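You operate a simulated robot arm through the tools that you are given. There is no shell and no other tool.

You are at the controls of a simulated robot arm. One attempt, no reset.

Task
Clamp the panel, sand its rough edge smooth and put the block back.
Fine: lock the fence knob and clamp before you sand; the panel stays against its fence.
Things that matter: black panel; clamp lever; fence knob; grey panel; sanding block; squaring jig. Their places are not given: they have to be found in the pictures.

Only the result counts: the job must be done as asked and must still hold three seconds after the hand-in. Knocking over, shifting, dropping, spilling or breaking anything else fails it.

Robot
A 7-joint arm with a two-finger parallel gripper, fixed in place. Base frame: the origin is at the foot of the arm, x ahead of it, y to its left, z up; the work surface is at about z = 780. Units: mm, degrees, N and s.
Its first joint turns from -149.0 to 149.0 degrees. Payload 3.43 kg.
The TCP is the grasp point between the finger pads, 30 mm short of the fingertips. In the tool frame z runs along the fingers and y along their closing line. Largest opening 94 mm; finger width 28, thickness 10; the body of the gripper, 50 by 96 mm, starts 55 mm behind the TCP.
Orientation is that of the tool frame in the base frame, as [roll, pitch, yaw] about the fixed x, y, z axes, in that order (R = Rz(yaw) Ry(pitch) Rx(roll)). With the fingers straight down and closing along the base's y, the tool's x points along the base's -x, its y along +y and its z along -z.

Tools
- The arm moves only by the tool play_rows. Its argument "plan" is a list of rows, each a list of 7 numbers: the shift along the base's x, y, z in units of 20 mm (1.0 is 20 mm), then the turn, a rotation vector about the base's x, y, z in units of 4 degrees (1.0 is 4 degrees), then the gripper command, from -1 (shut) to 1 (fully open), values between in proportion. In form: [[tx, ty, tz, wx, wy, wz, jaw], ...]. A call has 1 to 20 rows; each row shifts and turns the commanded pose from where the row before left it. A call with a number of a shift or a turn outside -1 to 1 is refused whole. Rows are played at 5 a second. More than 50 mm and 8.6 degrees between two rows, or a gripper value outside its range, and nothing of the call is played. A pose out of reach is approached as far as the arm can. The call stops where the force on the tool passes 40 N (or 10 N more than at its start, if that is more) or the arm is blocked; 0.2 s more then pass. The fingers move at their own pace (about 45 mm/s each) and stop on an object; they squeeze with about 42 N. The grip force told is the motor's: it shows also when the fingers shut on nothing. Time passes only in rows, and 0.2 s behind the last, so rows that do not move let the fingers close. The reply holds the time, the measured pose of the TCP, the force on the tool along the base axes, the opening and the grip force, in the units named above and with some noise, with the torque about the TCP (base axes, N m) and any sound that the robot's microphone picked up, and new pictures: "show" is both (left out), scene, wrist or none.
- Cameras (640 x 400 px; columns grow to the right, rows downward): "scene" is fixed at [401.1, 499.4, 1563]; the picture's right is [0.95, 0.32, 0.00], its down [0.20, -0.59, -0.79] and it looks along [-0.25, 0.75, -0.62] (base axes); focal length 214 px, centre (320, 200). "wrist" rides on the gripper at [76, 14, -102] in the tool frame; the picture's right is [-0.18, 0.98, 0.00], its down [-0.75, -0.14, -0.64] and it looks along [-0.63, -0.12, 0.77] (tool axes); focal length 243 px, centre (320, 200).
- locate(camera, pixels): for up to 12 pixels [column, row] of the newest picture of that camera ("zoom" is the newest enlarged one), the place [x, y, z] in the base frame of the surface seen there, good to about 2 mm. The clock stands still meanwhile.
- close_up(camera, box): a new picture of the part [left, top, right, bottom] of that camera's present view, enlarged. The clock stands still meanwhile.
- job_done(): hands the job in; it is judged then, once.

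Unless the task says otherwise, let go and move clear before handing in.

The tools are called after "Emit:" by a JSON object that holds its "op" and its "data". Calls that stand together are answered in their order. play_rows: Moves the arm, as the interface text tells. Its arguments: {"type":"object","properties":{"plan":{"type":"array","items":{"type":"array","items":{"type":"number"}}},"show":{"type":"string","enum":["both","scene","wrist","none"]}},"required":["plan"]} The other tools are called the same way: locate (camera, pixels) gives the place of the surface under pixels of a picture; close_up (camera, box) takes an enlarged picture of a part of a camera's view; job_done () hands the job in.

At the start:

```text
time: 0.0
tool_pos: [193.3, 969.5, 1179.9]
orientation: [-179.9, -0.1, -180.0]
ft_force: [0.4, 0.0, 0.1]
torque: [0.02, 0.01, 0.0]
gripper_width: 94.1
grasp_force: 0.1
```

scene: 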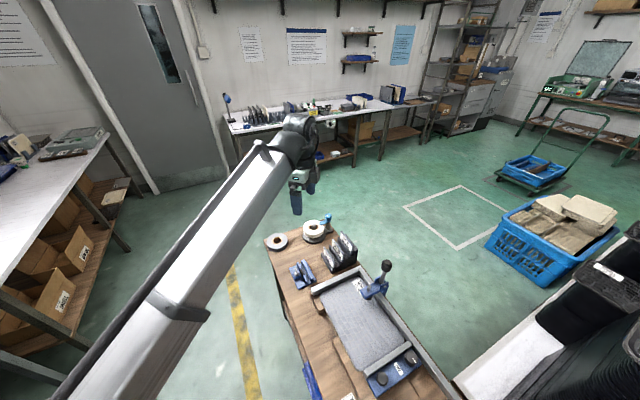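
wrist: 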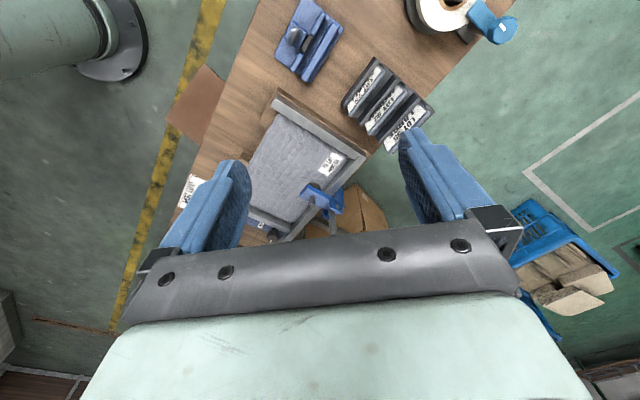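

The scene picture shows a jig with a grey panel around pixel (360,320), a blue toggle clamp at (378,282), a blue thing at (300,272) and a blue thing at (393,372). I'll take close-ups to identify things.

Emit:
{"op": "close_up", "data": {"camera": "scene", "box": [260, 220, 460, 400]}}

Emit:
{"op": "close_up", "data": {"camera": "wrist", "box": [180, 0, 500, 240]}}

```text
2.22 times, centred on (360, 310) of scene
```

zoom: 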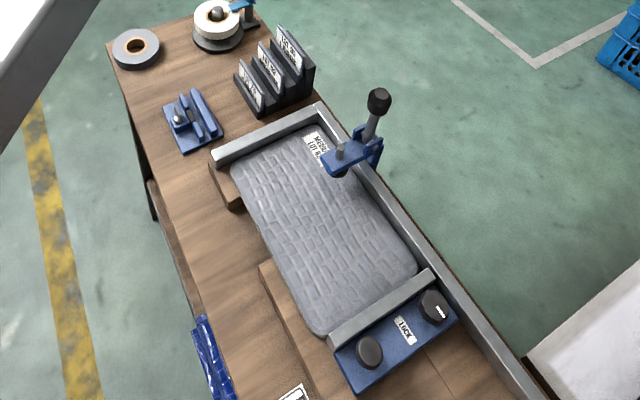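

```text
1.67 times, centred on (340, 120) of wrist
```

zoom: 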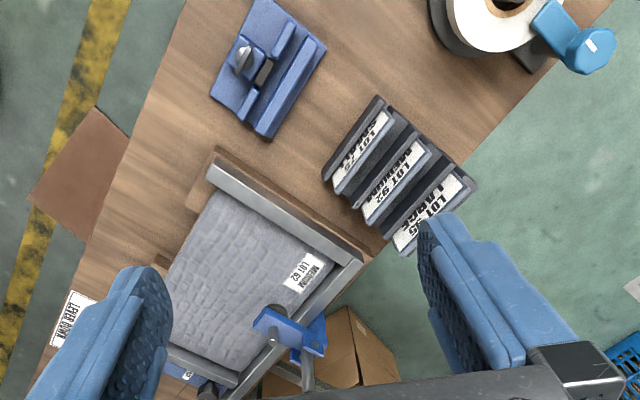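

The close-ups show the jig with rails, a toggle clamp with upright handle, and a blue sliding fence with two knobs and a "LOCK" label. I need larger views of each part.

Emit:
{"op": "close_up", "data": {"camera": "scene", "box": [350, 335, 440, 400]}}

Emit:
{"op": "close_up", "data": {"camera": "scene", "box": [340, 250, 420, 310]}}

Emit:
{"op": "close_up", "data": {"camera": "scene", "box": [260, 210, 370, 300]}}

Emit:
{"op": "close_up", "data": {"camera": "wrist", "box": [250, 0, 450, 130]}}

Emit:
{"op": "close_up", "data": {"camera": "wrist", "box": [150, 60, 400, 250]}}

Emit:
{"op": "close_up", "data": {"camera": "scene", "box": [270, 310, 380, 400]}}

```text
6.15 times, centred on (395, 368) of scene
```

zoom: 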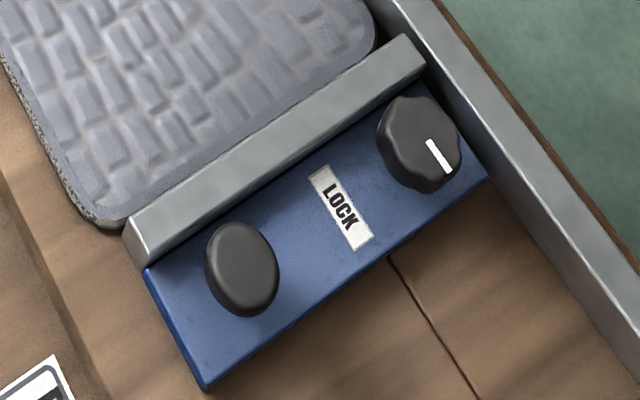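

```text
6.67 times, centred on (380, 280) of scene
```

zoom: 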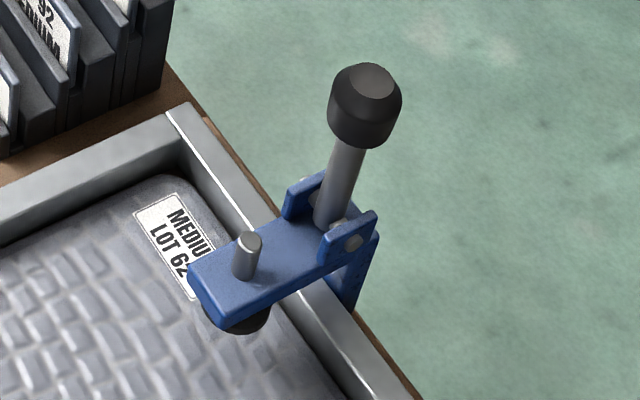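

```text
4.44 times, centred on (315, 255) of scene
```

zoom: 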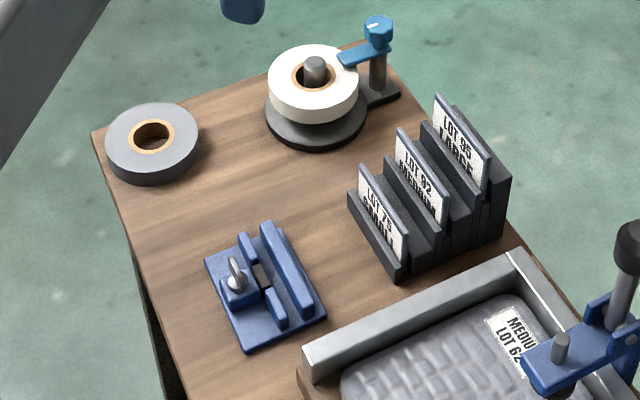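

```text
3.08 times, centred on (350, 65) of wrist
```

zoom: 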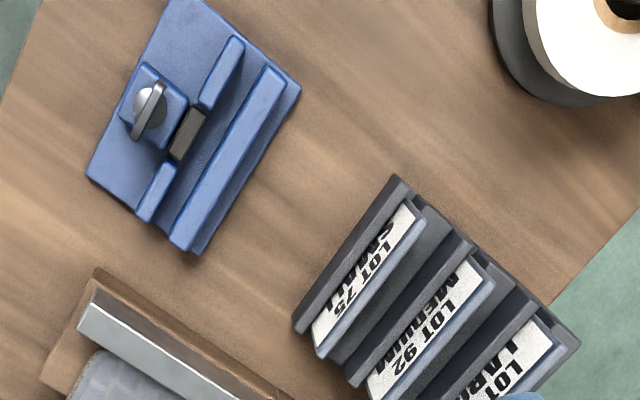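

```text
2.11 times, centred on (275, 155) of wrist
```

zoom: 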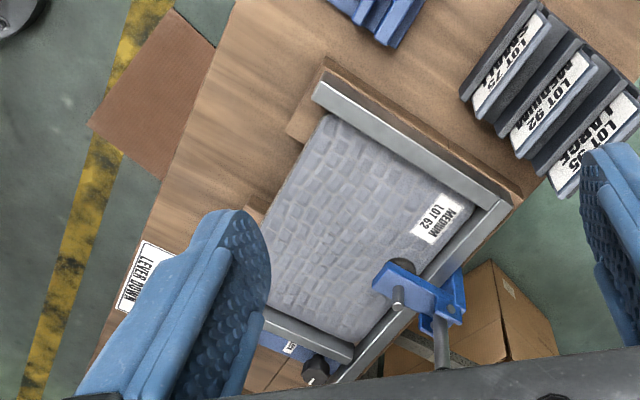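

```text
4.44 times, centred on (325, 355) of scene
```

zoom: 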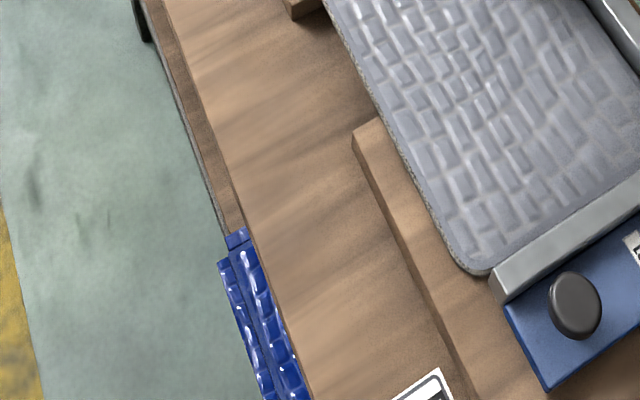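

Sanding block and black panel are not yet visible; the rough free edge seems to be the panel's left edge in scene. I'll locate key points first.

Emit:
{"op": "locate", "data": {"camera": "scene", "pixels": [[300, 272], [380, 378], [413, 356], [386, 266], [373, 290], [314, 291], [357, 268], [332, 310], [360, 370], [410, 345], [328, 390], [365, 390]]}}

Emit:
{"op": "locate", "data": {"camera": "wrist", "pixels": [[300, 38], [320, 50], [290, 100], [365, 155], [260, 130], [195, 190], [330, 160], [380, 110], [320, 195], [270, 230], [205, 90], [185, 110]]}}

```text
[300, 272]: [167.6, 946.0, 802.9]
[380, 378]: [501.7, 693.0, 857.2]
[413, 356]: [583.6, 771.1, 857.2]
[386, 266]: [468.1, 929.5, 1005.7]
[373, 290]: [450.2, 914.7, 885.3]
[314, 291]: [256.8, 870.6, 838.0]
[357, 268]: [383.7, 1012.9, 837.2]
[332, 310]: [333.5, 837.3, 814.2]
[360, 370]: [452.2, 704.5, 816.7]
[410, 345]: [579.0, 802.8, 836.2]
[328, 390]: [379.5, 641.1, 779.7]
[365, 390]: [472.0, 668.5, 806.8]
```

```text
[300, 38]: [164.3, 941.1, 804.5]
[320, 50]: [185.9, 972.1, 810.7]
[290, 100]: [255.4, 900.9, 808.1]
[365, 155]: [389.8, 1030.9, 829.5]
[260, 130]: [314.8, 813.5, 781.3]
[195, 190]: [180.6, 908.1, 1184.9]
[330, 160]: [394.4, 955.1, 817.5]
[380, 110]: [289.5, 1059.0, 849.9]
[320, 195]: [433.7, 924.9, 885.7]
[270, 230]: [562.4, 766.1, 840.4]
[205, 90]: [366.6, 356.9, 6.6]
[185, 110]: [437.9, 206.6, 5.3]
```

The jig is rotated about 47° with the rough edge facing the robot; blue clamp lever upper knob is at about (468,930,1006). I'll move the arm toward (300,600,1180) to survey the rest of the bench with the wrist camera.

Emit:
{"op": "play_rows", "data": {"plan": [[0.3, -1, 0, 0, 0, 0, 1], [0.3, -1, 0, 0, 0, 0, 1], [0.3, -1, 0, 0, 0, 0, 1], [0.3, -1, 0, 0, 0, 0, 1], [0.3, -1, 0, 0, 0, 0, 1], [0.3, -1, 0, 0, 0, 0, 1], [0.3, -1, 0, 0, 0, 0, 1], [0.3, -1, 0, 0, 0, 0, 1], [0.3, -1, 0, 0, 0, 0, 1], [0.3, -1, 0, 0, 0, 0, 1], [0.3, -1, 0, 0, 0, 0, 1], [0.3, -1, 0, 0, 0, 0, 1], [0.3, -1, 0, 0, 0, 0, 1], [0.3, -1, 0, 0, 0, 0, 1], [0.3, -1, 0, 0, 0, 0, 1], [0.3, -1, 0, 0, 0, 0, 1], [0.3, -1, 0, 0, 0, 0, 1], [0.3, -1, 0, 0, 0, 0, 1]]}}

```text
time: 3.8
tool_pos: [308.6, 633.0, 1129.3]
orientation: [179.4, 0.2, -180.0]
ft_force: [0.4, 0.4, 0.0]
torque: [-0.01, -0.01, -0.01]
gripper_width: 94.0
grasp_force: 0.1
out of reach, approached as far as the arm can: row 11, 12, 13, 14, 15, 16, 17, 18
```

scene: 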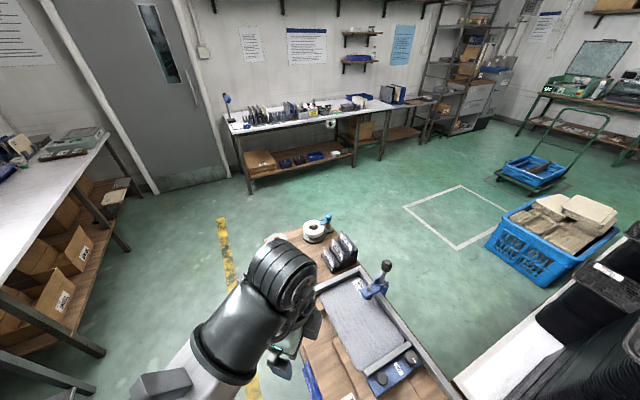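
wrist: 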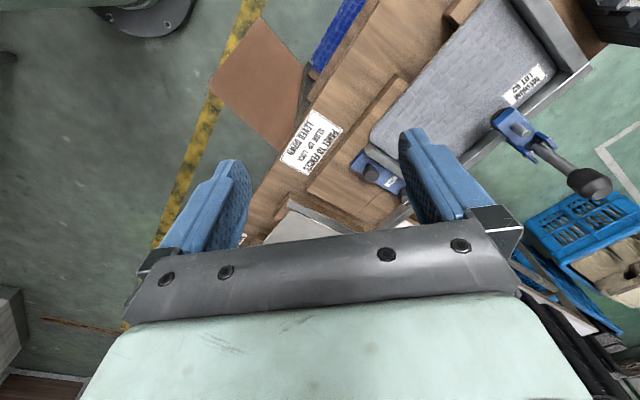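

The wrist view shows an instruction label at (312,140) and part of another tray near (310,220). Zooming in on those.

Emit:
{"op": "close_up", "data": {"camera": "wrist", "box": [260, 90, 360, 180]}}

Emit:
{"op": "close_up", "data": {"camera": "wrist", "box": [230, 150, 430, 260]}}

Emit:
{"op": "close_up", "data": {"camera": "wrist", "box": [280, 0, 480, 120]}}

Emit:
{"op": "locate", "data": {"camera": "wrist", "pixels": [[312, 140], [310, 215], [290, 225], [340, 30], [360, 120], [375, 170], [392, 182], [260, 215], [300, 190], [455, 12], [400, 80], [380, 130]]}}

```text
4.44 times, centred on (310, 135) of wrist
```

zoom: 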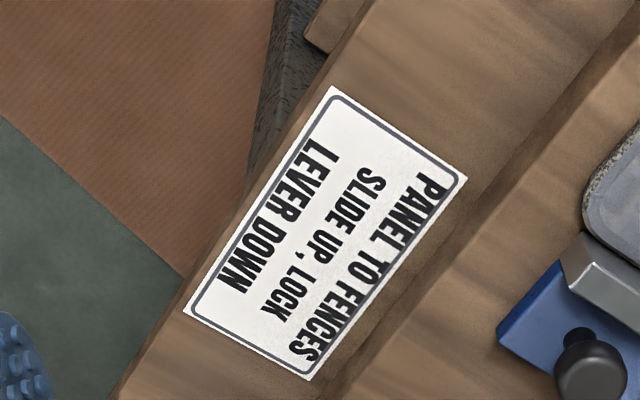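

```text
3.20 times, centred on (330, 205) of wrist
```

zoom: 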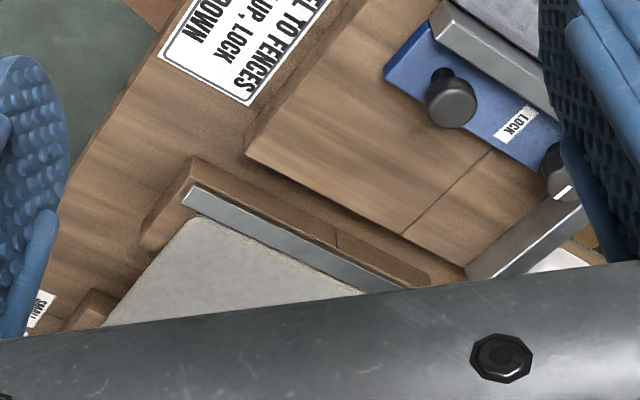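

```text
3.20 times, centred on (380, 60) of wrist
```

zoom: 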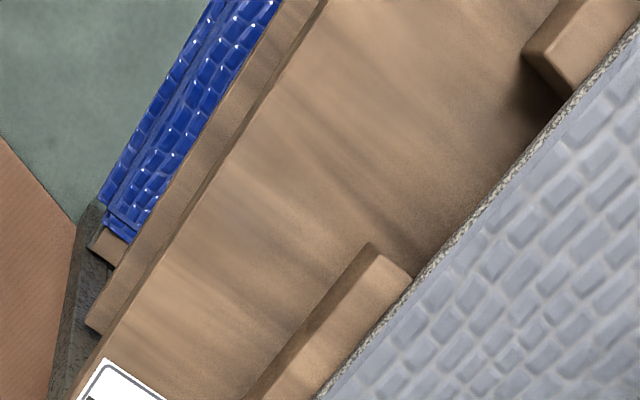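

```text
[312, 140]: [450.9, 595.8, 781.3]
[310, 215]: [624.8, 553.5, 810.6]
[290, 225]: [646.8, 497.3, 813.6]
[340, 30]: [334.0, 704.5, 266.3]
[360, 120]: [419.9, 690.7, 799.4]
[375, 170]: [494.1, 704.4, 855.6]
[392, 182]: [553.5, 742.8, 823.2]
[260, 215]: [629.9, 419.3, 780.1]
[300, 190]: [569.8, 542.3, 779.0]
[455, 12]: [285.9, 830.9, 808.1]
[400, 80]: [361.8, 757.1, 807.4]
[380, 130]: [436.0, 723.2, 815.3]
```

The label reads "PANEL TO FENCES / SLIDE UP, LOCK / LEVER DOWN", and there's another panel with its own fence near (640,500). I'll continue toward (600,330) to view the remaining bench.

Emit:
{"op": "play_rows", "data": {"plan": [[0.6, -1, -1, 0, 0, 0, 1], [0.8, -1, -1, 0, 0, 0, 1], [0.8, -1, 0, 0, 0, 0, 1], [0.8, -1, 0, 0, 0, 0, 1], [0.8, -1, 0, 0, 0, 0, 1], [0.8, -1, 0, 0, 0, 0, 1], [0.8, -1, 0, 0, 0, 0, 1], [0.8, -1, 0, 0, 0, 0, 1], [0.8, -1, 0, 0, 0, 0, 1], [0.8, -1, 0, 0, 0, 0, 1], [0.8, -1, 0, 0, 0, 0, 1], [0.8, -1, 0, 0, 0, 0, 1], [0.8, -1, 0, 0, 0, 0, 1], [0.8, -1, 0, 0, 0, 0, 1]]}}

```text
time: 6.8
tool_pos: [529.9, 351.6, 1084.4]
orientation: [179.7, 0.3, 180.0]
ft_force: [-0.2, -0.3, -0.5]
torque: [0.02, -0.01, 0.01]
gripper_width: 93.9
grasp_force: 0.1
out of reach, approached as far as the arm can: row 12
```

scene: 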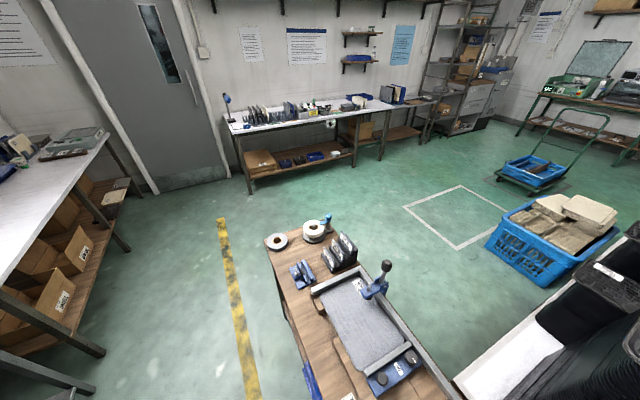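
wrist: 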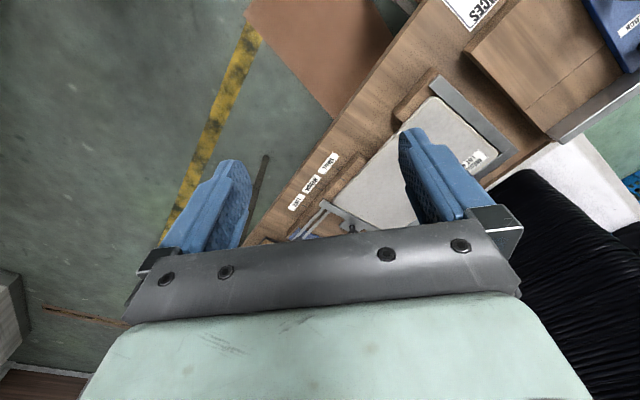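

The wrist view now shows labels near (315,180) at the bench edge and a second panel with more parts beyond; I'll move further along.

Emit:
{"op": "play_rows", "data": {"plan": [[0.6, -1, 0, 0, 0, 0, 1], [0.6, -1, 0, 0, 0, 0, 1], [0.6, -1, 0, 0, 0, 0, 1], [0.6, -1, 0, 0, 0, 0, 1], [0.6, -1, 0, 0, 0, 0, 1], [0.6, -1, 0, 0, 0, 0, 1], [0.6, -1, 0, 0, 0, 0, 1], [0.6, -1, 0, 0, 0, 0, 1]]}}

```text
time: 8.6
tool_pos: [627.2, 193.1, 1086.5]
orientation: [-179.9, 0.1, 180.0]
ft_force: [-1.2, 0.1, -0.6]
torque: [-0.01, 0.04, -0.02]
gripper_width: 93.8
grasp_force: 0.1
```

scene: 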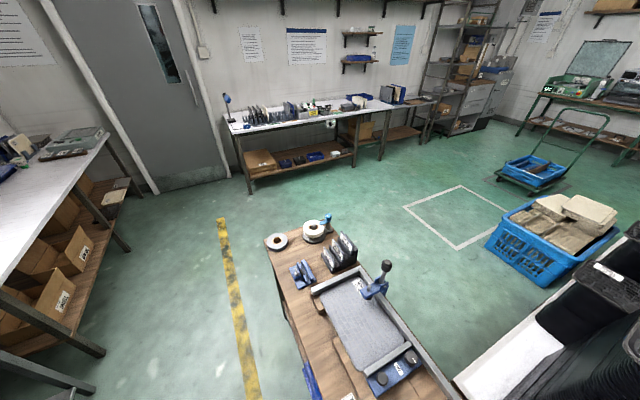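
wrist: 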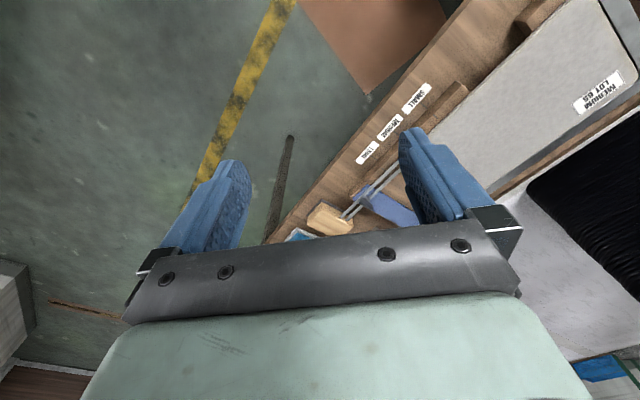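

There's a yellow/wooden item at (330,218) and labels "SMALL/MEDIUM/LARGE" at (400,120). I'll zoom there.

Emit:
{"op": "close_up", "data": {"camera": "wrist", "box": [270, 140, 430, 245]}}

Emit:
{"op": "close_up", "data": {"camera": "wrist", "box": [340, 60, 460, 170]}}

Emit:
{"op": "close_up", "data": {"camera": "wrist", "box": [400, 0, 640, 200]}}

Emit:
{"op": "locate", "data": {"camera": "wrist", "pixels": [[325, 218], [360, 205], [395, 210], [390, 127], [367, 152], [600, 95], [520, 90], [480, 175], [450, 200], [300, 236], [610, 10], [350, 75]]}}

```text
3.81 times, centred on (350, 192) of wrist
```

zoom: 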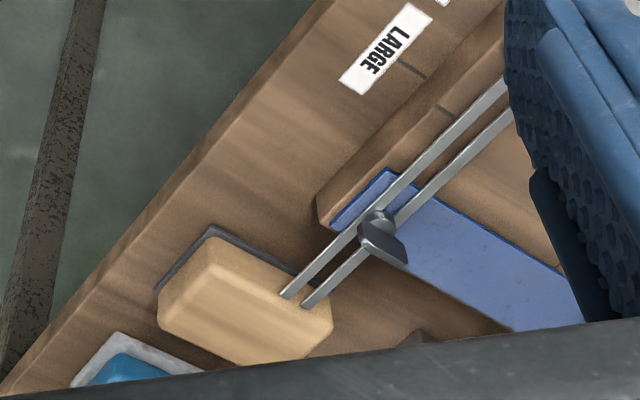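

```text
3.64 times, centred on (400, 115) of wrist
```

zoom: 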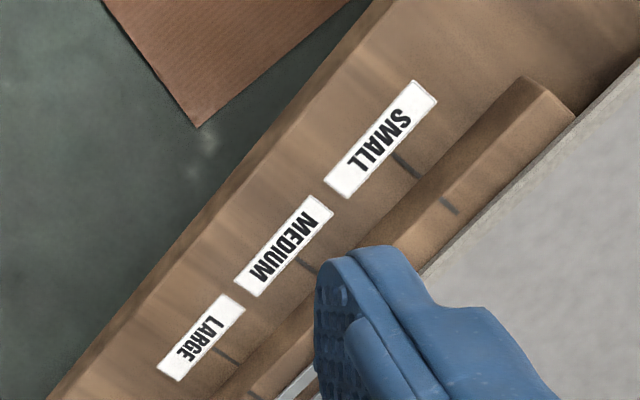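

```text
2.00 times, centred on (520, 100) of wrist
```

zoom: 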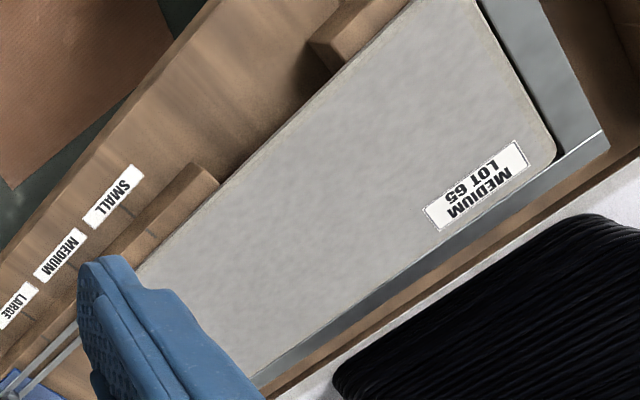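

```text
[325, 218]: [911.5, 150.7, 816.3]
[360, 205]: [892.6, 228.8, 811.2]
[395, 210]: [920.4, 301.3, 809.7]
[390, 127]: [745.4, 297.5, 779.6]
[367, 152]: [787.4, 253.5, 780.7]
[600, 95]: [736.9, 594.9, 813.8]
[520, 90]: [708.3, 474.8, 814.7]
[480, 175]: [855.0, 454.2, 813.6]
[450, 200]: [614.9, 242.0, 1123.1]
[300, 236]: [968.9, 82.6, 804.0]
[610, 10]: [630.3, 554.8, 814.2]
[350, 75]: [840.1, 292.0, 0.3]
```

I see a second jig with the light grey panel (LOT 65) and a wooden block at (911,151), plus something teal near (969,83). I'll move forward to see the far end of the bench.

Emit:
{"op": "play_rows", "data": {"plan": [[1, -0.5, 0, 0, 0, 0, 1], [1, -0.5, 0, 0, 0, 0, 1], [1, -0.5, 0, 0, 0, 0, 1], [1, -0.5, 0, 0, 0, 0, 1], [1, -0.5, 0, 0, 0, 0, 1], [1, -0.5, 0, 0, 0, 0, 1], [1, -0.5, 0, 0, 0, 0, 1]], "show": "wrist"}}

```text
time: 10.2
tool_pos: [767.2, 124.2, 1086.7]
orientation: [180.0, 0.0, 180.0]
ft_force: [0.2, -0.6, 1.0]
torque: [0.0, 0.0, -0.03]
gripper_width: 94.0
grasp_force: 0.1
```

wrist: 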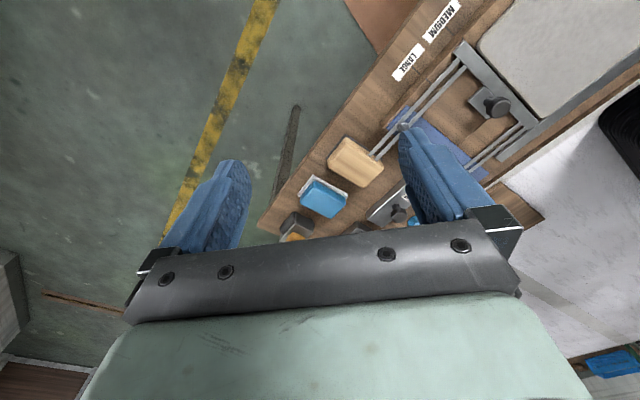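

Emit:
{"op": "close_up", "data": {"camera": "wrist", "box": [260, 120, 420, 245]}}

Emit:
{"op": "close_up", "data": {"camera": "wrist", "box": [380, 20, 560, 180]}}

Emit:
{"op": "locate", "data": {"camera": "wrist", "pixels": [[355, 160], [323, 195], [297, 222], [362, 228], [398, 210], [497, 105], [405, 128], [445, 145], [295, 237], [385, 210], [510, 130], [462, 60]]}}

```text
3.20 times, centred on (340, 182) of wrist
```

zoom: 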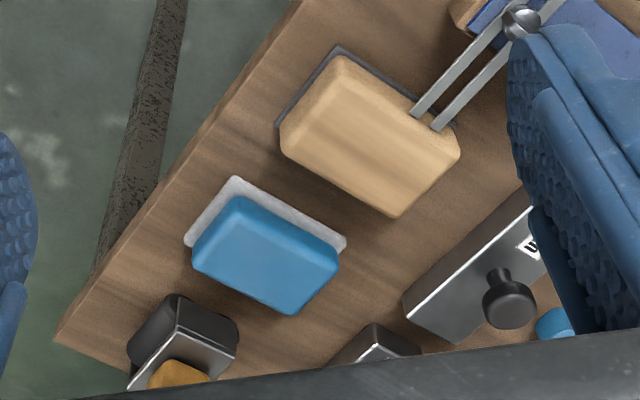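

```text
2.50 times, centred on (470, 100) of wrist
```

zoom: 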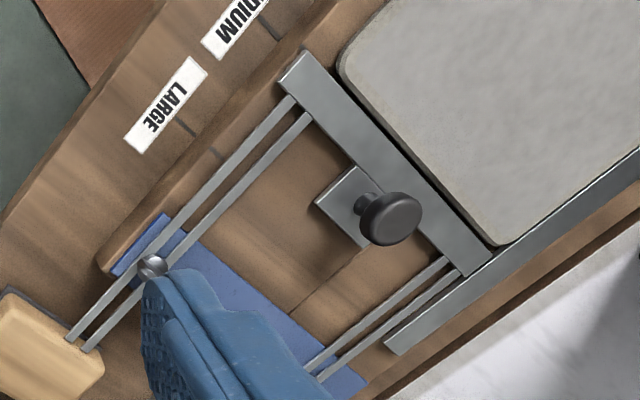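

```text
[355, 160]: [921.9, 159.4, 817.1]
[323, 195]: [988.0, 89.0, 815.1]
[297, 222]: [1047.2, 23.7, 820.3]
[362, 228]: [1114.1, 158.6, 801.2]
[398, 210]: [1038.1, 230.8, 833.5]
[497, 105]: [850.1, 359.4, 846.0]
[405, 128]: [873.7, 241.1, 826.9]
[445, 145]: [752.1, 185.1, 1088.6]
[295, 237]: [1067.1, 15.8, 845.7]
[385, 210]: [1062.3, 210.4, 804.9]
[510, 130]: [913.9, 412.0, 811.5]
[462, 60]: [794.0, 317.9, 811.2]
```

I see a tan block with dark underside at (922,159), a blue block with white underside at (988,89), and further items with a labelled plate ("U..."). I'll go further to view the end of the bench.

Emit:
{"op": "play_rows", "data": {"plan": [[1, -0.5, 0, 0, 0, 0, 1], [1, -0.5, 0, 0, 0, 0, 1], [1, -0.5, 0, 0, 0, 0, 1], [1, -0.5, 0, 0, 0, 0, 1], [1, -0.5, 0, 0, 0, 0, 1]], "show": "wrist"}}

```text
time: 11.4
tool_pos: [866.4, 72.8, 1084.2]
orientation: [180.0, -0.1, -180.0]
ft_force: [0.8, -0.1, 0.4]
torque: [-0.01, -0.05, -0.01]
gripper_width: 93.8
grasp_force: 0.0
```

wrist: 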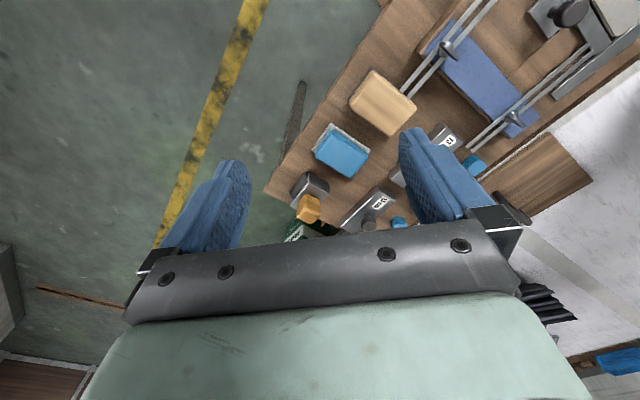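

Emit:
{"op": "close_up", "data": {"camera": "wrist", "box": [260, 120, 420, 245]}}

Emit:
{"op": "close_up", "data": {"camera": "wrist", "box": [340, 0, 600, 220]}}

Emit:
{"op": "locate", "data": {"camera": "wrist", "pixels": [[383, 102], [341, 150], [310, 205], [375, 205], [310, 187], [300, 230], [445, 50], [447, 135], [398, 222], [570, 12], [540, 180], [470, 80]]}}

```text
3.20 times, centred on (340, 182) of wrist
```

zoom: 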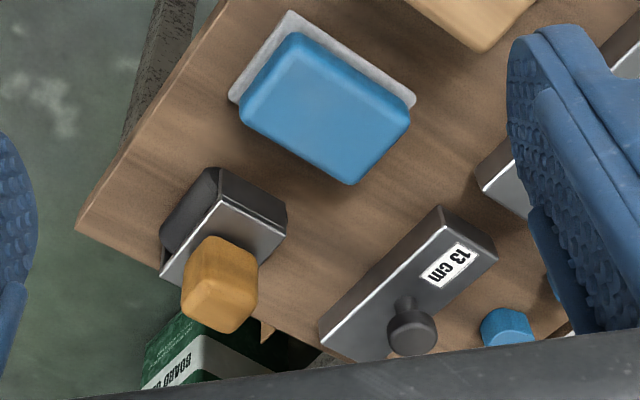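

```text
1.82 times, centred on (470, 110) of wrist
```

zoom: 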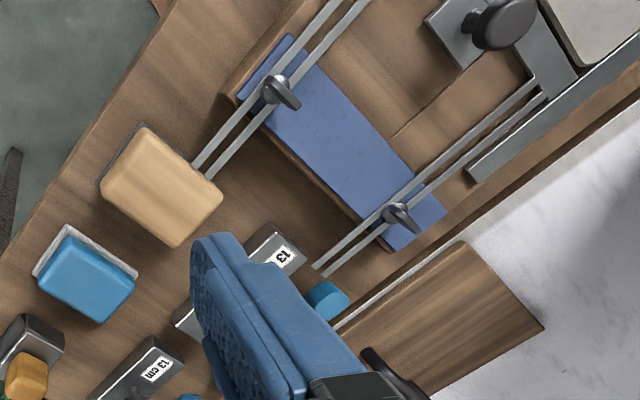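

```text
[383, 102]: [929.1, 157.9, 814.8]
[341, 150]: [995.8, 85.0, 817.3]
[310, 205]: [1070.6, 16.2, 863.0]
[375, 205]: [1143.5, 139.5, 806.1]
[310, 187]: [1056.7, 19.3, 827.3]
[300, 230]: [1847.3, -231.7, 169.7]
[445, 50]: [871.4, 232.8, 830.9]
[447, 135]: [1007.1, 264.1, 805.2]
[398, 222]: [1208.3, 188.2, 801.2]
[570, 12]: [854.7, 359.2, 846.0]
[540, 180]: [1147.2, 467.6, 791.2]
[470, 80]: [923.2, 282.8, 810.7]
```

I now see tan block with dark bottom (929,158,815), blue block with white bottom (996,85,817), "13 cm" spacers, and jig B's rods with cams. I'll fly back along the bench with the tool yawed +45° to view jig B and its panel edge from the robot's side.

Emit:
{"op": "play_rows", "data": {"plan": [[-1, 1, 0, 0, 0, 0.8, 1], [-1, 1, 0, 0, 0, 0.8, 1], [-1, 1, 0, 0, 0, 0.8, 1], [-1, 1, 0, 0, 0, 0.8, 1], [-1, 1, 0, 0, 0, 0.8, 1], [-1, 1, 0, 0, 0, 0.8, 1], [-1, 1, 0, 0, 0, 0.8, 1], [-1, 1, 0, 0, 0, 0.8, 1], [-1, 1, 0, 0, 0, 0.8, 1], [-1, 1, 0, 0, 0, 0.8, 1], [-1, 1, 0, 0, 0, 0.8, 1], [-1, 1, 0, 0, 0, 0.8, 1], [-1, 1, 0, 0, 0, 0.8, 1], [-1, 1, 0, 0, 0, 0.8, 1]], "show": "wrist"}}

```text
time: 14.4
tool_pos: [586.5, 353.7, 1085.1]
orientation: [179.9, 0.1, -135.2]
ft_force: [2.4, 13.4, -15.9]
torque: [-1.14, -0.71, -0.86]
gripper_width: 93.9
grasp_force: 0.0
```

wrist: 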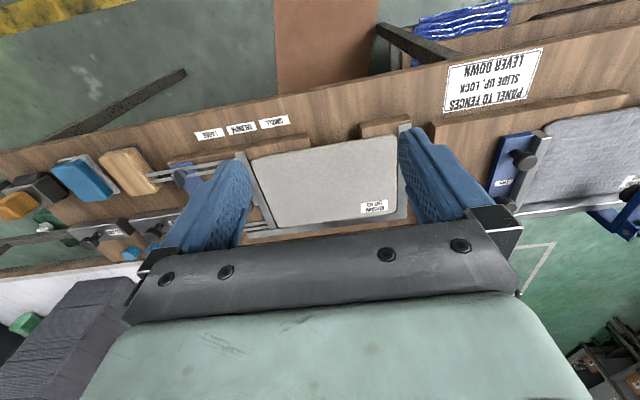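

The wrist view now covers the whole bench; the force reading (13,-16 N) is odd and I'll watch it. Zooming in on the panel edges and jig B.

Emit:
{"op": "close_up", "data": {"camera": "wrist", "box": [0, 120, 200, 250]}}

Emit:
{"op": "close_up", "data": {"camera": "wrist", "box": [170, 100, 420, 240]}}

Emit:
{"op": "close_up", "data": {"camera": "wrist", "box": [440, 80, 640, 240]}}

Emit:
{"op": "play_rows", "data": {"plan": [[0, 0, 0, 0, 0, 0, 1], [0, 0, 0, 0, 0, 0, 1]], "show": "both"}}

```text
3.08 times, centred on (100, 185) of wrist
```

zoom: 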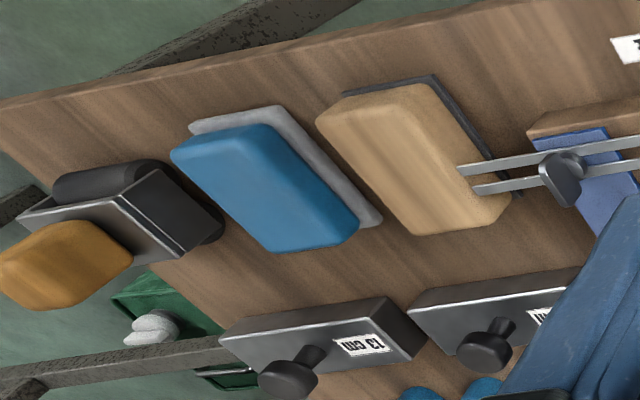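

```text
2.56 times, centred on (295, 170) of wrist
```

zoom: 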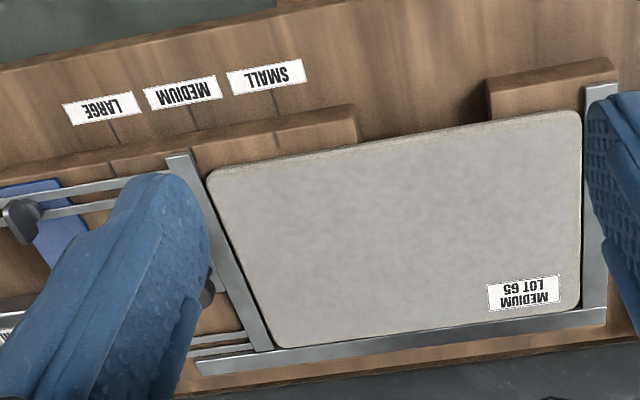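

```text
2.50 times, centred on (540, 160) of wrist
```

zoom: 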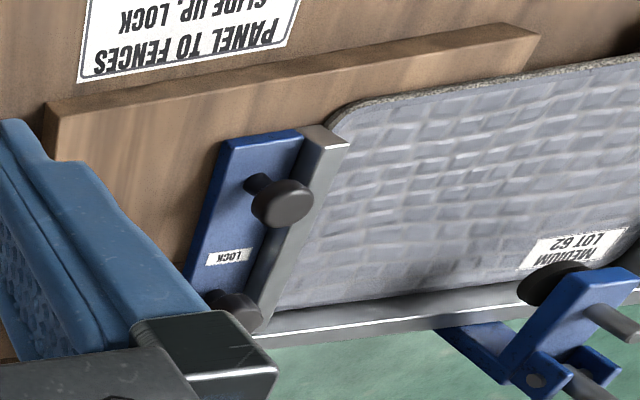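

```text
time: 15.0
tool_pos: [586.3, 354.2, 1085.1]
orientation: [180.0, 0.2, -135.1]
ft_force: [7.9, 9.7, -22.8]
torque: [-0.31, -0.7, -0.4]
gripper_width: 94.0
grasp_force: 0.1
```

scene: 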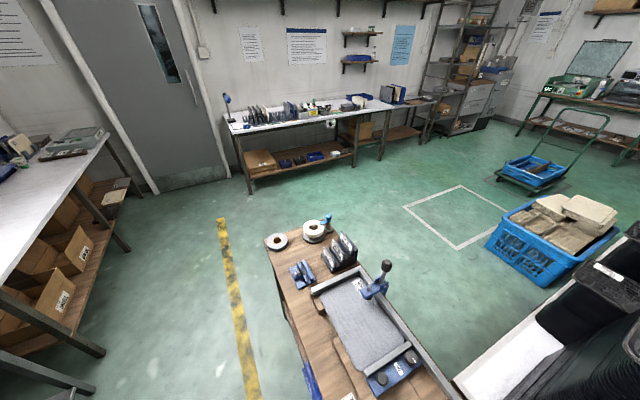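
wrist: 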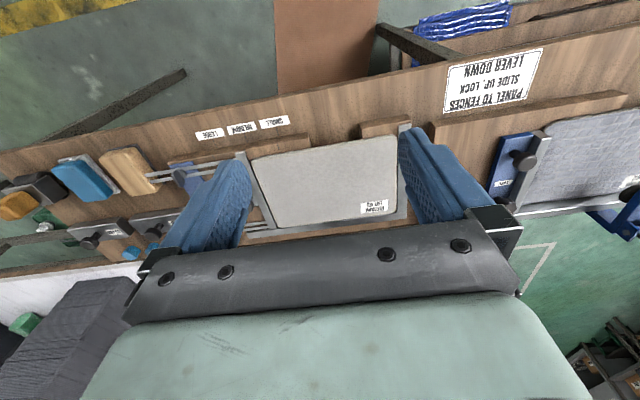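

A steady force of about 25 N suggests the tool body is touching the arm itself in this folded pose, so I'll move outward along the radius and lower it, then check again.

Emit:
{"op": "play_rows", "data": {"plan": [[0.6, 0.6, -0.3, 0, 0, 0, 1], [0.3, 1, -0.3, 0, 0, 0, 1], [0, 1, 0, 0, 0, 0, 1], [-0.3, 1, 0, 0, 0, 0, 1], [-0.6, 1, 0, 0, 0, 0, 1], [-0.6, 1, 0, 0, 0, 0, 1]], "show": "wrist"}}

```text
time: 16.4
tool_pos: [574.6, 464.6, 1073.9]
orientation: [180.0, 0.0, -135.3]
ft_force: [0.5, -0.1, 0.3]
torque: [-0.03, 0.01, 0.04]
gripper_width: 94.0
grasp_force: 0.0
```

wrist: 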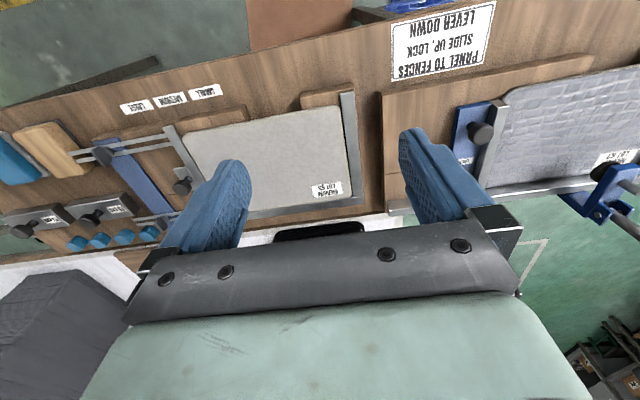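

Force is back to zero. Zooming in on both panels' near edges and jig A details.

Emit:
{"op": "close_up", "data": {"camera": "wrist", "box": [440, 50, 640, 220]}}

Emit:
{"op": "close_up", "data": {"camera": "wrist", "box": [160, 80, 380, 230]}}

Emit:
{"op": "close_up", "data": {"camera": "wrist", "box": [0, 100, 200, 260]}}

```text
2.35 times, centred on (540, 135) of wrist
```

zoom: 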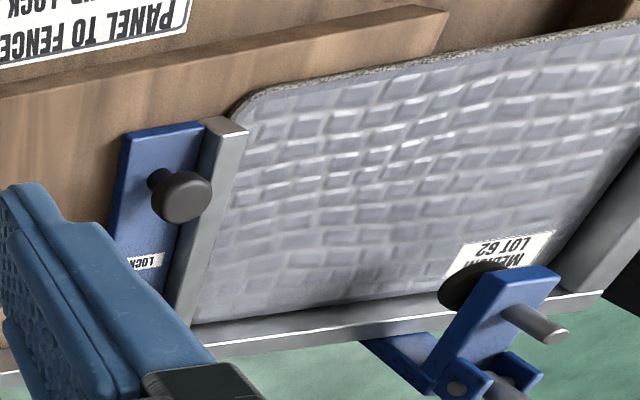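

```text
2.67 times, centred on (270, 155) of wrist
```

zoom: 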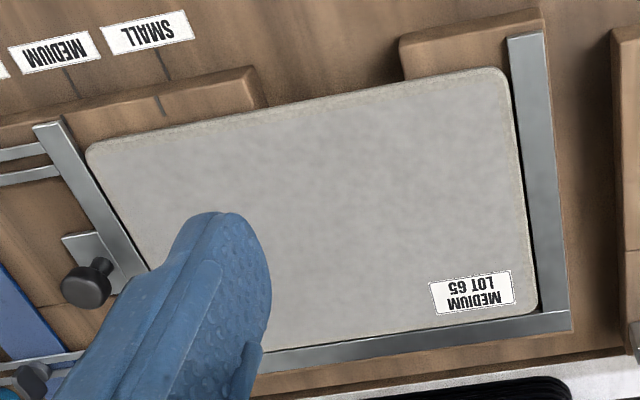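

```text
2.50 times, centred on (100, 180) of wrist
```

zoom: 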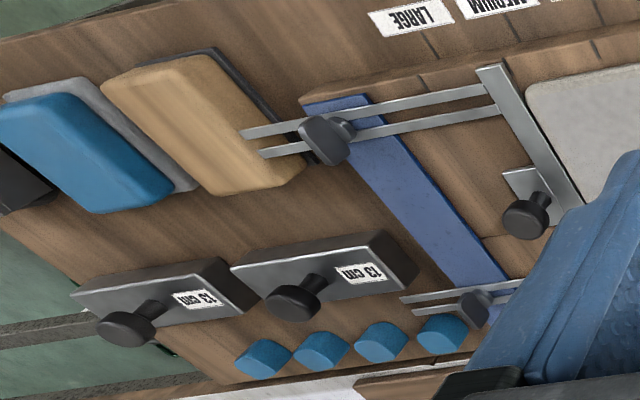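

Jig A's panel has a grainy near edge, fitting the rough edge. I'll move to about (425,615) for a direct view of jig A.

Emit:
{"op": "play_rows", "data": {"plan": [[-0.9, 0.9, 0, 0, 0, 0, 1], [-0.9, 0.9, 0, 0, 0, 0, 1], [-0.9, 0.9, 0, 0, 0, 0, 1], [-0.9, 0.9, 0, 0, 0, 0, 1], [-0.9, 0.9, 0, 0, 0, 0, 1], [-0.9, 0.9, 0, 0, 0, 0, 1], [-0.9, 0.9, 0, 0, 0, 0, 1], [-0.9, 0.9, 0, 0, 0, 0, 1]], "show": "wrist"}}

```text
time: 18.2
tool_pos: [430.0, 609.3, 1073.5]
orientation: [180.0, 0.0, -135.2]
ft_force: [-0.2, 0.1, -0.1]
torque: [0.04, -0.01, -0.01]
gripper_width: 94.0
grasp_force: 0.0
```

wrist: 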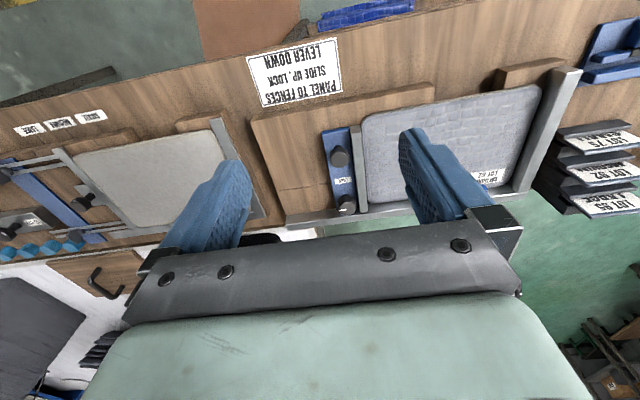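

Emit:
{"op": "close_up", "data": {"camera": "wrist", "box": [270, 80, 430, 225]}}

Emit:
{"op": "close_up", "data": {"camera": "wrist", "box": [440, 60, 640, 220]}}

Emit:
{"op": "locate", "data": {"camera": "wrist", "pixels": [[338, 157], [347, 203], [372, 115], [540, 88], [375, 200], [500, 184], [356, 150], [355, 200], [350, 190], [300, 215], [470, 195], [545, 130]]}}

```text
2.76 times, centred on (350, 152) of wrist
```

zoom: 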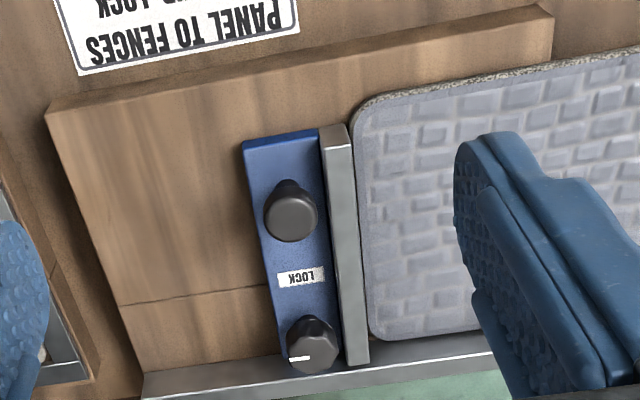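

```text
2.50 times, centred on (540, 140) of wrist
```

zoom: 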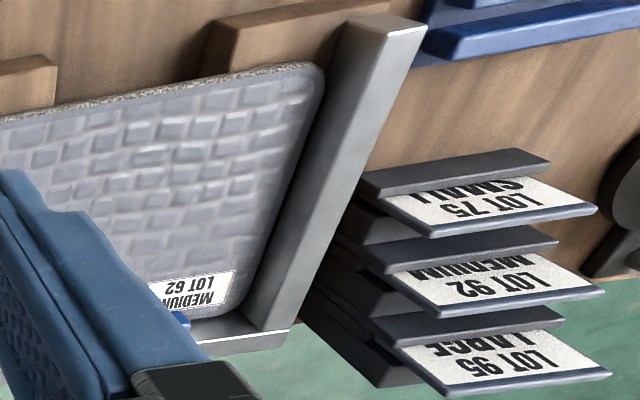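

```text
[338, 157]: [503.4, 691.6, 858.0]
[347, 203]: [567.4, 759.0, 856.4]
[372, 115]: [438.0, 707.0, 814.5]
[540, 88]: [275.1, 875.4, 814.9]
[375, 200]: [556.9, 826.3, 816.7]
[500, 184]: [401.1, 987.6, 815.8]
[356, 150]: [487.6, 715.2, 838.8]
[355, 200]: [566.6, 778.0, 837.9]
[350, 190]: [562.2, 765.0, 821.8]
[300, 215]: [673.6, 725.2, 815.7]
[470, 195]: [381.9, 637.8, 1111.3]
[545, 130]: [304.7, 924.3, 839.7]
```

Knob tops are at about z=857, with left knob (503,692) and marked lock knob near (570,762). I'll measure gaps of the panel to the fences with zoomed locates.

Emit:
{"op": "close_up", "data": {"camera": "wrist", "box": [320, 100, 400, 150]}}

Emit:
{"op": "close_up", "data": {"camera": "wrist", "box": [330, 170, 410, 220]}}

```text
8.00 times, centred on (360, 125) of wrist
```

zoom: 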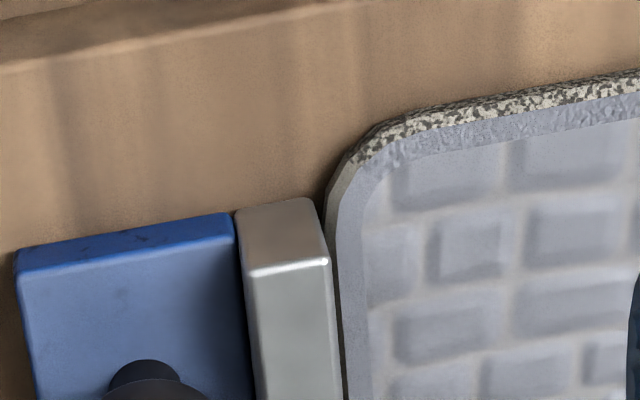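

```text
8.00 times, centred on (370, 195) of wrist
```

zoom: 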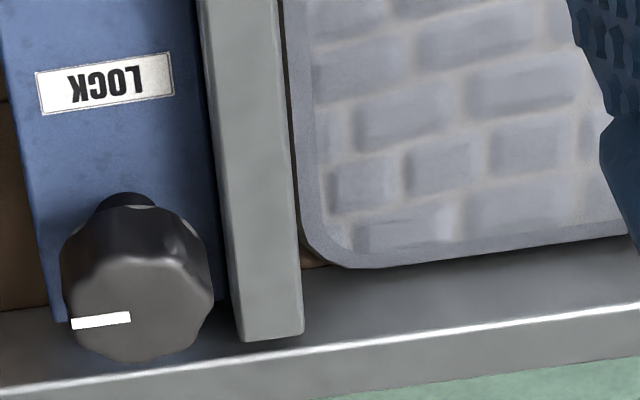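

The near edge is clearly the speckled rough edge, and the knob's white pointer points away from LOCK. Measuring the bar/panel positions in this zoom.

Emit:
{"op": "locate", "data": {"camera": "zoom", "pixels": [[240, 100], [285, 150], [297, 150], [310, 150], [400, 262], [400, 275], [400, 300], [400, 325], [80, 323], [125, 318], [140, 290], [270, 332]]}}

Emit:
{"op": "close_up", "data": {"camera": "wrist", "box": [480, 60, 580, 200]}}

```text
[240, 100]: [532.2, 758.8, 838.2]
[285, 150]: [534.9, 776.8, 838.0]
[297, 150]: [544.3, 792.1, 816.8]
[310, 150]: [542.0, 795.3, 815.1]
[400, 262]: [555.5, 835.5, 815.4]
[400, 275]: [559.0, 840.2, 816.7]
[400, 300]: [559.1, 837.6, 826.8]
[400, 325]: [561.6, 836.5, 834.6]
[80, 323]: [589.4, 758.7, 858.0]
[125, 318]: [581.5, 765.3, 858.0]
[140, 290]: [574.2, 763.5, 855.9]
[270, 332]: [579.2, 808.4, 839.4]
```

```text
2.86 times, centred on (530, 130) of wrist
```

zoom: 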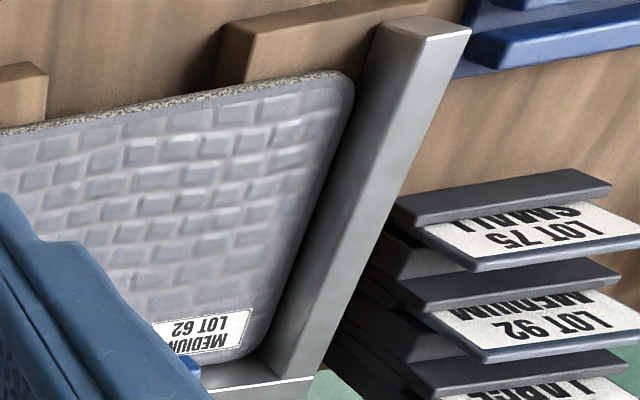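

Bar inner edge is at u≈-188 and panel edge at about -192, so gaps are only a few mm. Checking the back fence side likewise.

Emit:
{"op": "locate", "data": {"camera": "zoom", "pixels": [[330, 150], [338, 152], [345, 154], [352, 156], [360, 158], [380, 160], [400, 162], [280, 290], [290, 293], [300, 296], [320, 300], [420, 100]]}}

```text
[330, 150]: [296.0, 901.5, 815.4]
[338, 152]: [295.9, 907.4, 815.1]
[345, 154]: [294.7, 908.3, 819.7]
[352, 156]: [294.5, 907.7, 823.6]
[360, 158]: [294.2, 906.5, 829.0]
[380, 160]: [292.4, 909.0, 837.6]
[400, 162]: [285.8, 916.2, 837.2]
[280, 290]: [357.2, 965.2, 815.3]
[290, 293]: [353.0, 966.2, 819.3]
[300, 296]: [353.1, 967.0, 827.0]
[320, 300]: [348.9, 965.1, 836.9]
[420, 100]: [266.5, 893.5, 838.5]
```

The panel sits at the back fence (face u≈-449) and near the rail, with the slider a few mm off. Next I'll move to about (300,770) to study the clamp lever.

Emit:
{"op": "play_rows", "data": {"plan": [[-0.8, 1, 0, 0, 0, 0, 1], [-0.8, 1, 0, 0, 0, 0, 1], [-0.8, 1, 0, 0, 0, 0, 1], [-0.8, 1, 0, 0, 0, 0, 1], [-0.8, 1, 0, 0, 0, 0, 1], [-0.8, 1, 0, 0, 0, 0, 1], [-0.8, 1, 0, 0, 0, 0, 1], [-0.8, 1, 0, 0, 0, 0, 1]], "show": "wrist"}}

```text
time: 20.0
tool_pos: [302.8, 768.3, 1073.8]
orientation: [180.0, 0.1, -135.1]
ft_force: [-0.3, 0.1, 0.4]
torque: [0.01, 0.01, -0.01]
gripper_width: 94.0
grasp_force: 0.0
```

wrist: 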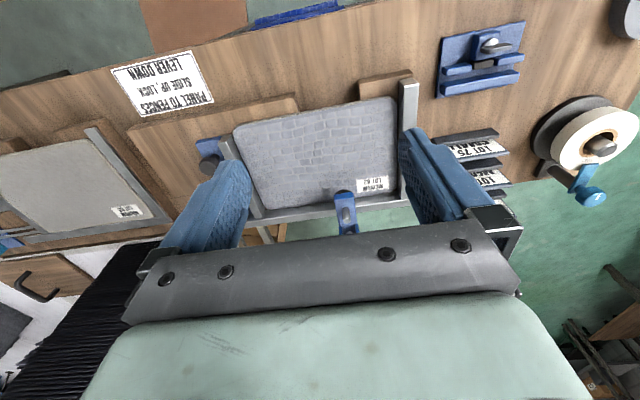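

The lever is hidden below the gripper here; the scene camera may show it better, so I'll zoom in on it from there.

Emit:
{"op": "close_up", "data": {"camera": "scene", "box": [355, 255, 405, 305]}}

Emit:
{"op": "close_up", "data": {"camera": "wrist", "box": [300, 160, 420, 235]}}

```text
8.00 times, centred on (380, 280) of scene
```

zoom: 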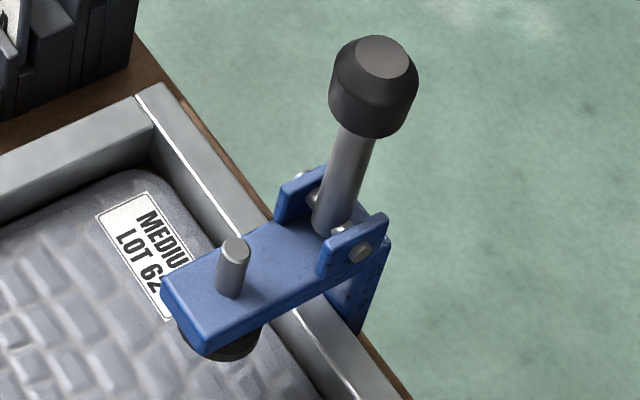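

```text
5.33 times, centred on (360, 198) of wrist
```

zoom: 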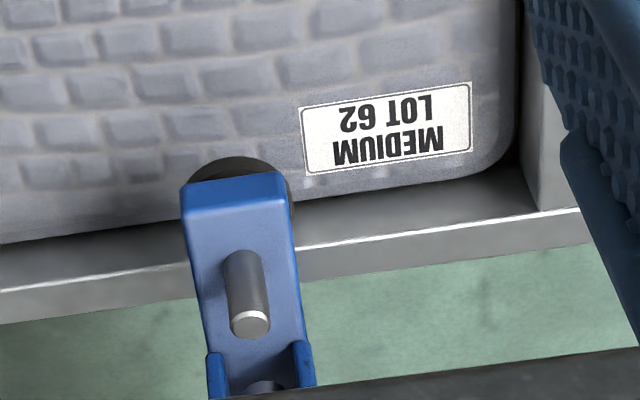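

Emit:
{"op": "locate", "data": {"camera": "scene", "pixels": [[388, 262], [384.5, 275], [383.5, 278], [381.8, 282], [381, 283.5], [385, 286.3], [369.4, 293], [377, 285], [369.6, 285.6], [384, 284], [386, 292], [368, 298]]}}

Emit:
{"op": "locate", "data": {"camera": "zoom", "pixels": [[235, 165], [210, 200], [260, 190], [245, 260], [250, 322], [270, 350], [215, 365], [305, 365], [240, 170], [150, 240], [380, 240], [380, 205]]}}

```text
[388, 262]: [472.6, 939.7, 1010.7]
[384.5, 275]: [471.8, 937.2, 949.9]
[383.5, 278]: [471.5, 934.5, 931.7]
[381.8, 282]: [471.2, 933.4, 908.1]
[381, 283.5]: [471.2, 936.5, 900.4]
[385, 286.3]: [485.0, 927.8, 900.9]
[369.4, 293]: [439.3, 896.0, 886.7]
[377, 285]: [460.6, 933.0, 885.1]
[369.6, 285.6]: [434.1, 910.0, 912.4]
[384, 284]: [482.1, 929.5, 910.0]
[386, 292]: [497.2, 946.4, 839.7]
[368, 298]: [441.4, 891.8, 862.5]
```

```text
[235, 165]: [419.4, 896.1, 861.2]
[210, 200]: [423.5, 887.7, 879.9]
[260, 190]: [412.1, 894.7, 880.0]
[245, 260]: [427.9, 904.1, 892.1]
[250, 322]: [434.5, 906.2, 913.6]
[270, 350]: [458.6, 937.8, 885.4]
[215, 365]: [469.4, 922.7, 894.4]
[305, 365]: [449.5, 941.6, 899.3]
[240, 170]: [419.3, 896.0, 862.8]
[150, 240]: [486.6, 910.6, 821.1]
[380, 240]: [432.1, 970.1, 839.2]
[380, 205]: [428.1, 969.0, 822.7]
```

The clamp arm is horizontal (top z≈886) with its pad above the panel, and the lever is vertical with its hinge axis along the rail. First the fence: I'll go above the left (slide) knob at (503,692) with the jaws closing along the rail direction.

Emit:
{"op": "play_rows", "data": {"plan": [[1, -0.38, -0.6, 0, 0, 0, 0.4], [1, -0.38, -0.6, 0, 0, 0, 0.4], [1, -0.38, -0.6, 0, 0, 0, 0.4], [1, -0.38, -0.6, 0, 0, 0, 0.4], [1, -0.38, -0.6, 0, 0, 0, 0.4], [1, -0.38, -0.6, 0, 0, 0, 0.4], [1, -0.38, -0.6, 0, 0, 0, 0.4], [1, -0.38, -0.6, 0, 0, 0, 0.4], [1, -0.38, -0.6, 0, 0, 0, 0.4], [1, -0.38, -0.6, 0, 0, 0, 0.4]]}}

```text
time: 22.2
tool_pos: [502.4, 694.1, 953.4]
orientation: [-180.0, 0.1, -135.3]
ft_force: [0.7, -0.4, -0.4]
torque: [0.02, 0.02, 0.01]
gripper_width: 66.0
grasp_force: 0.0
```

scene: 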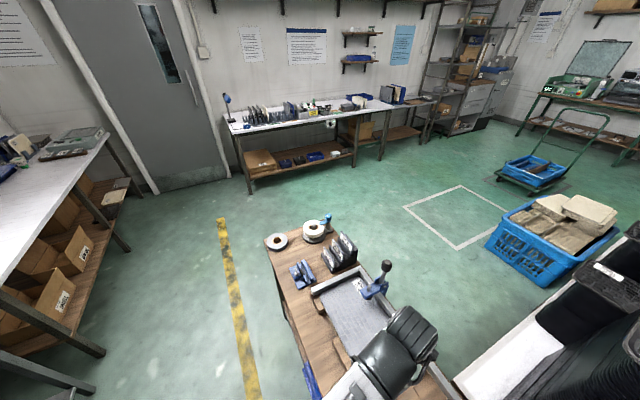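
wrist: 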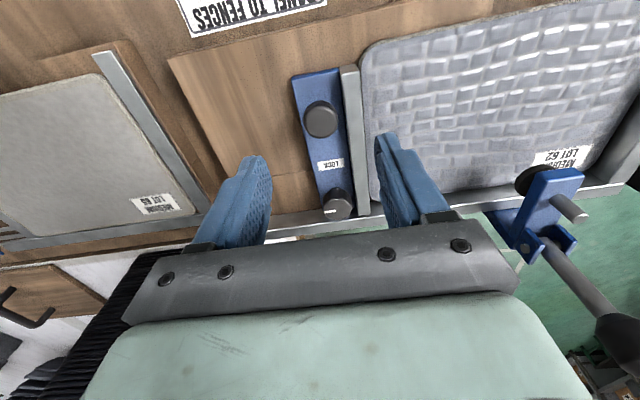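

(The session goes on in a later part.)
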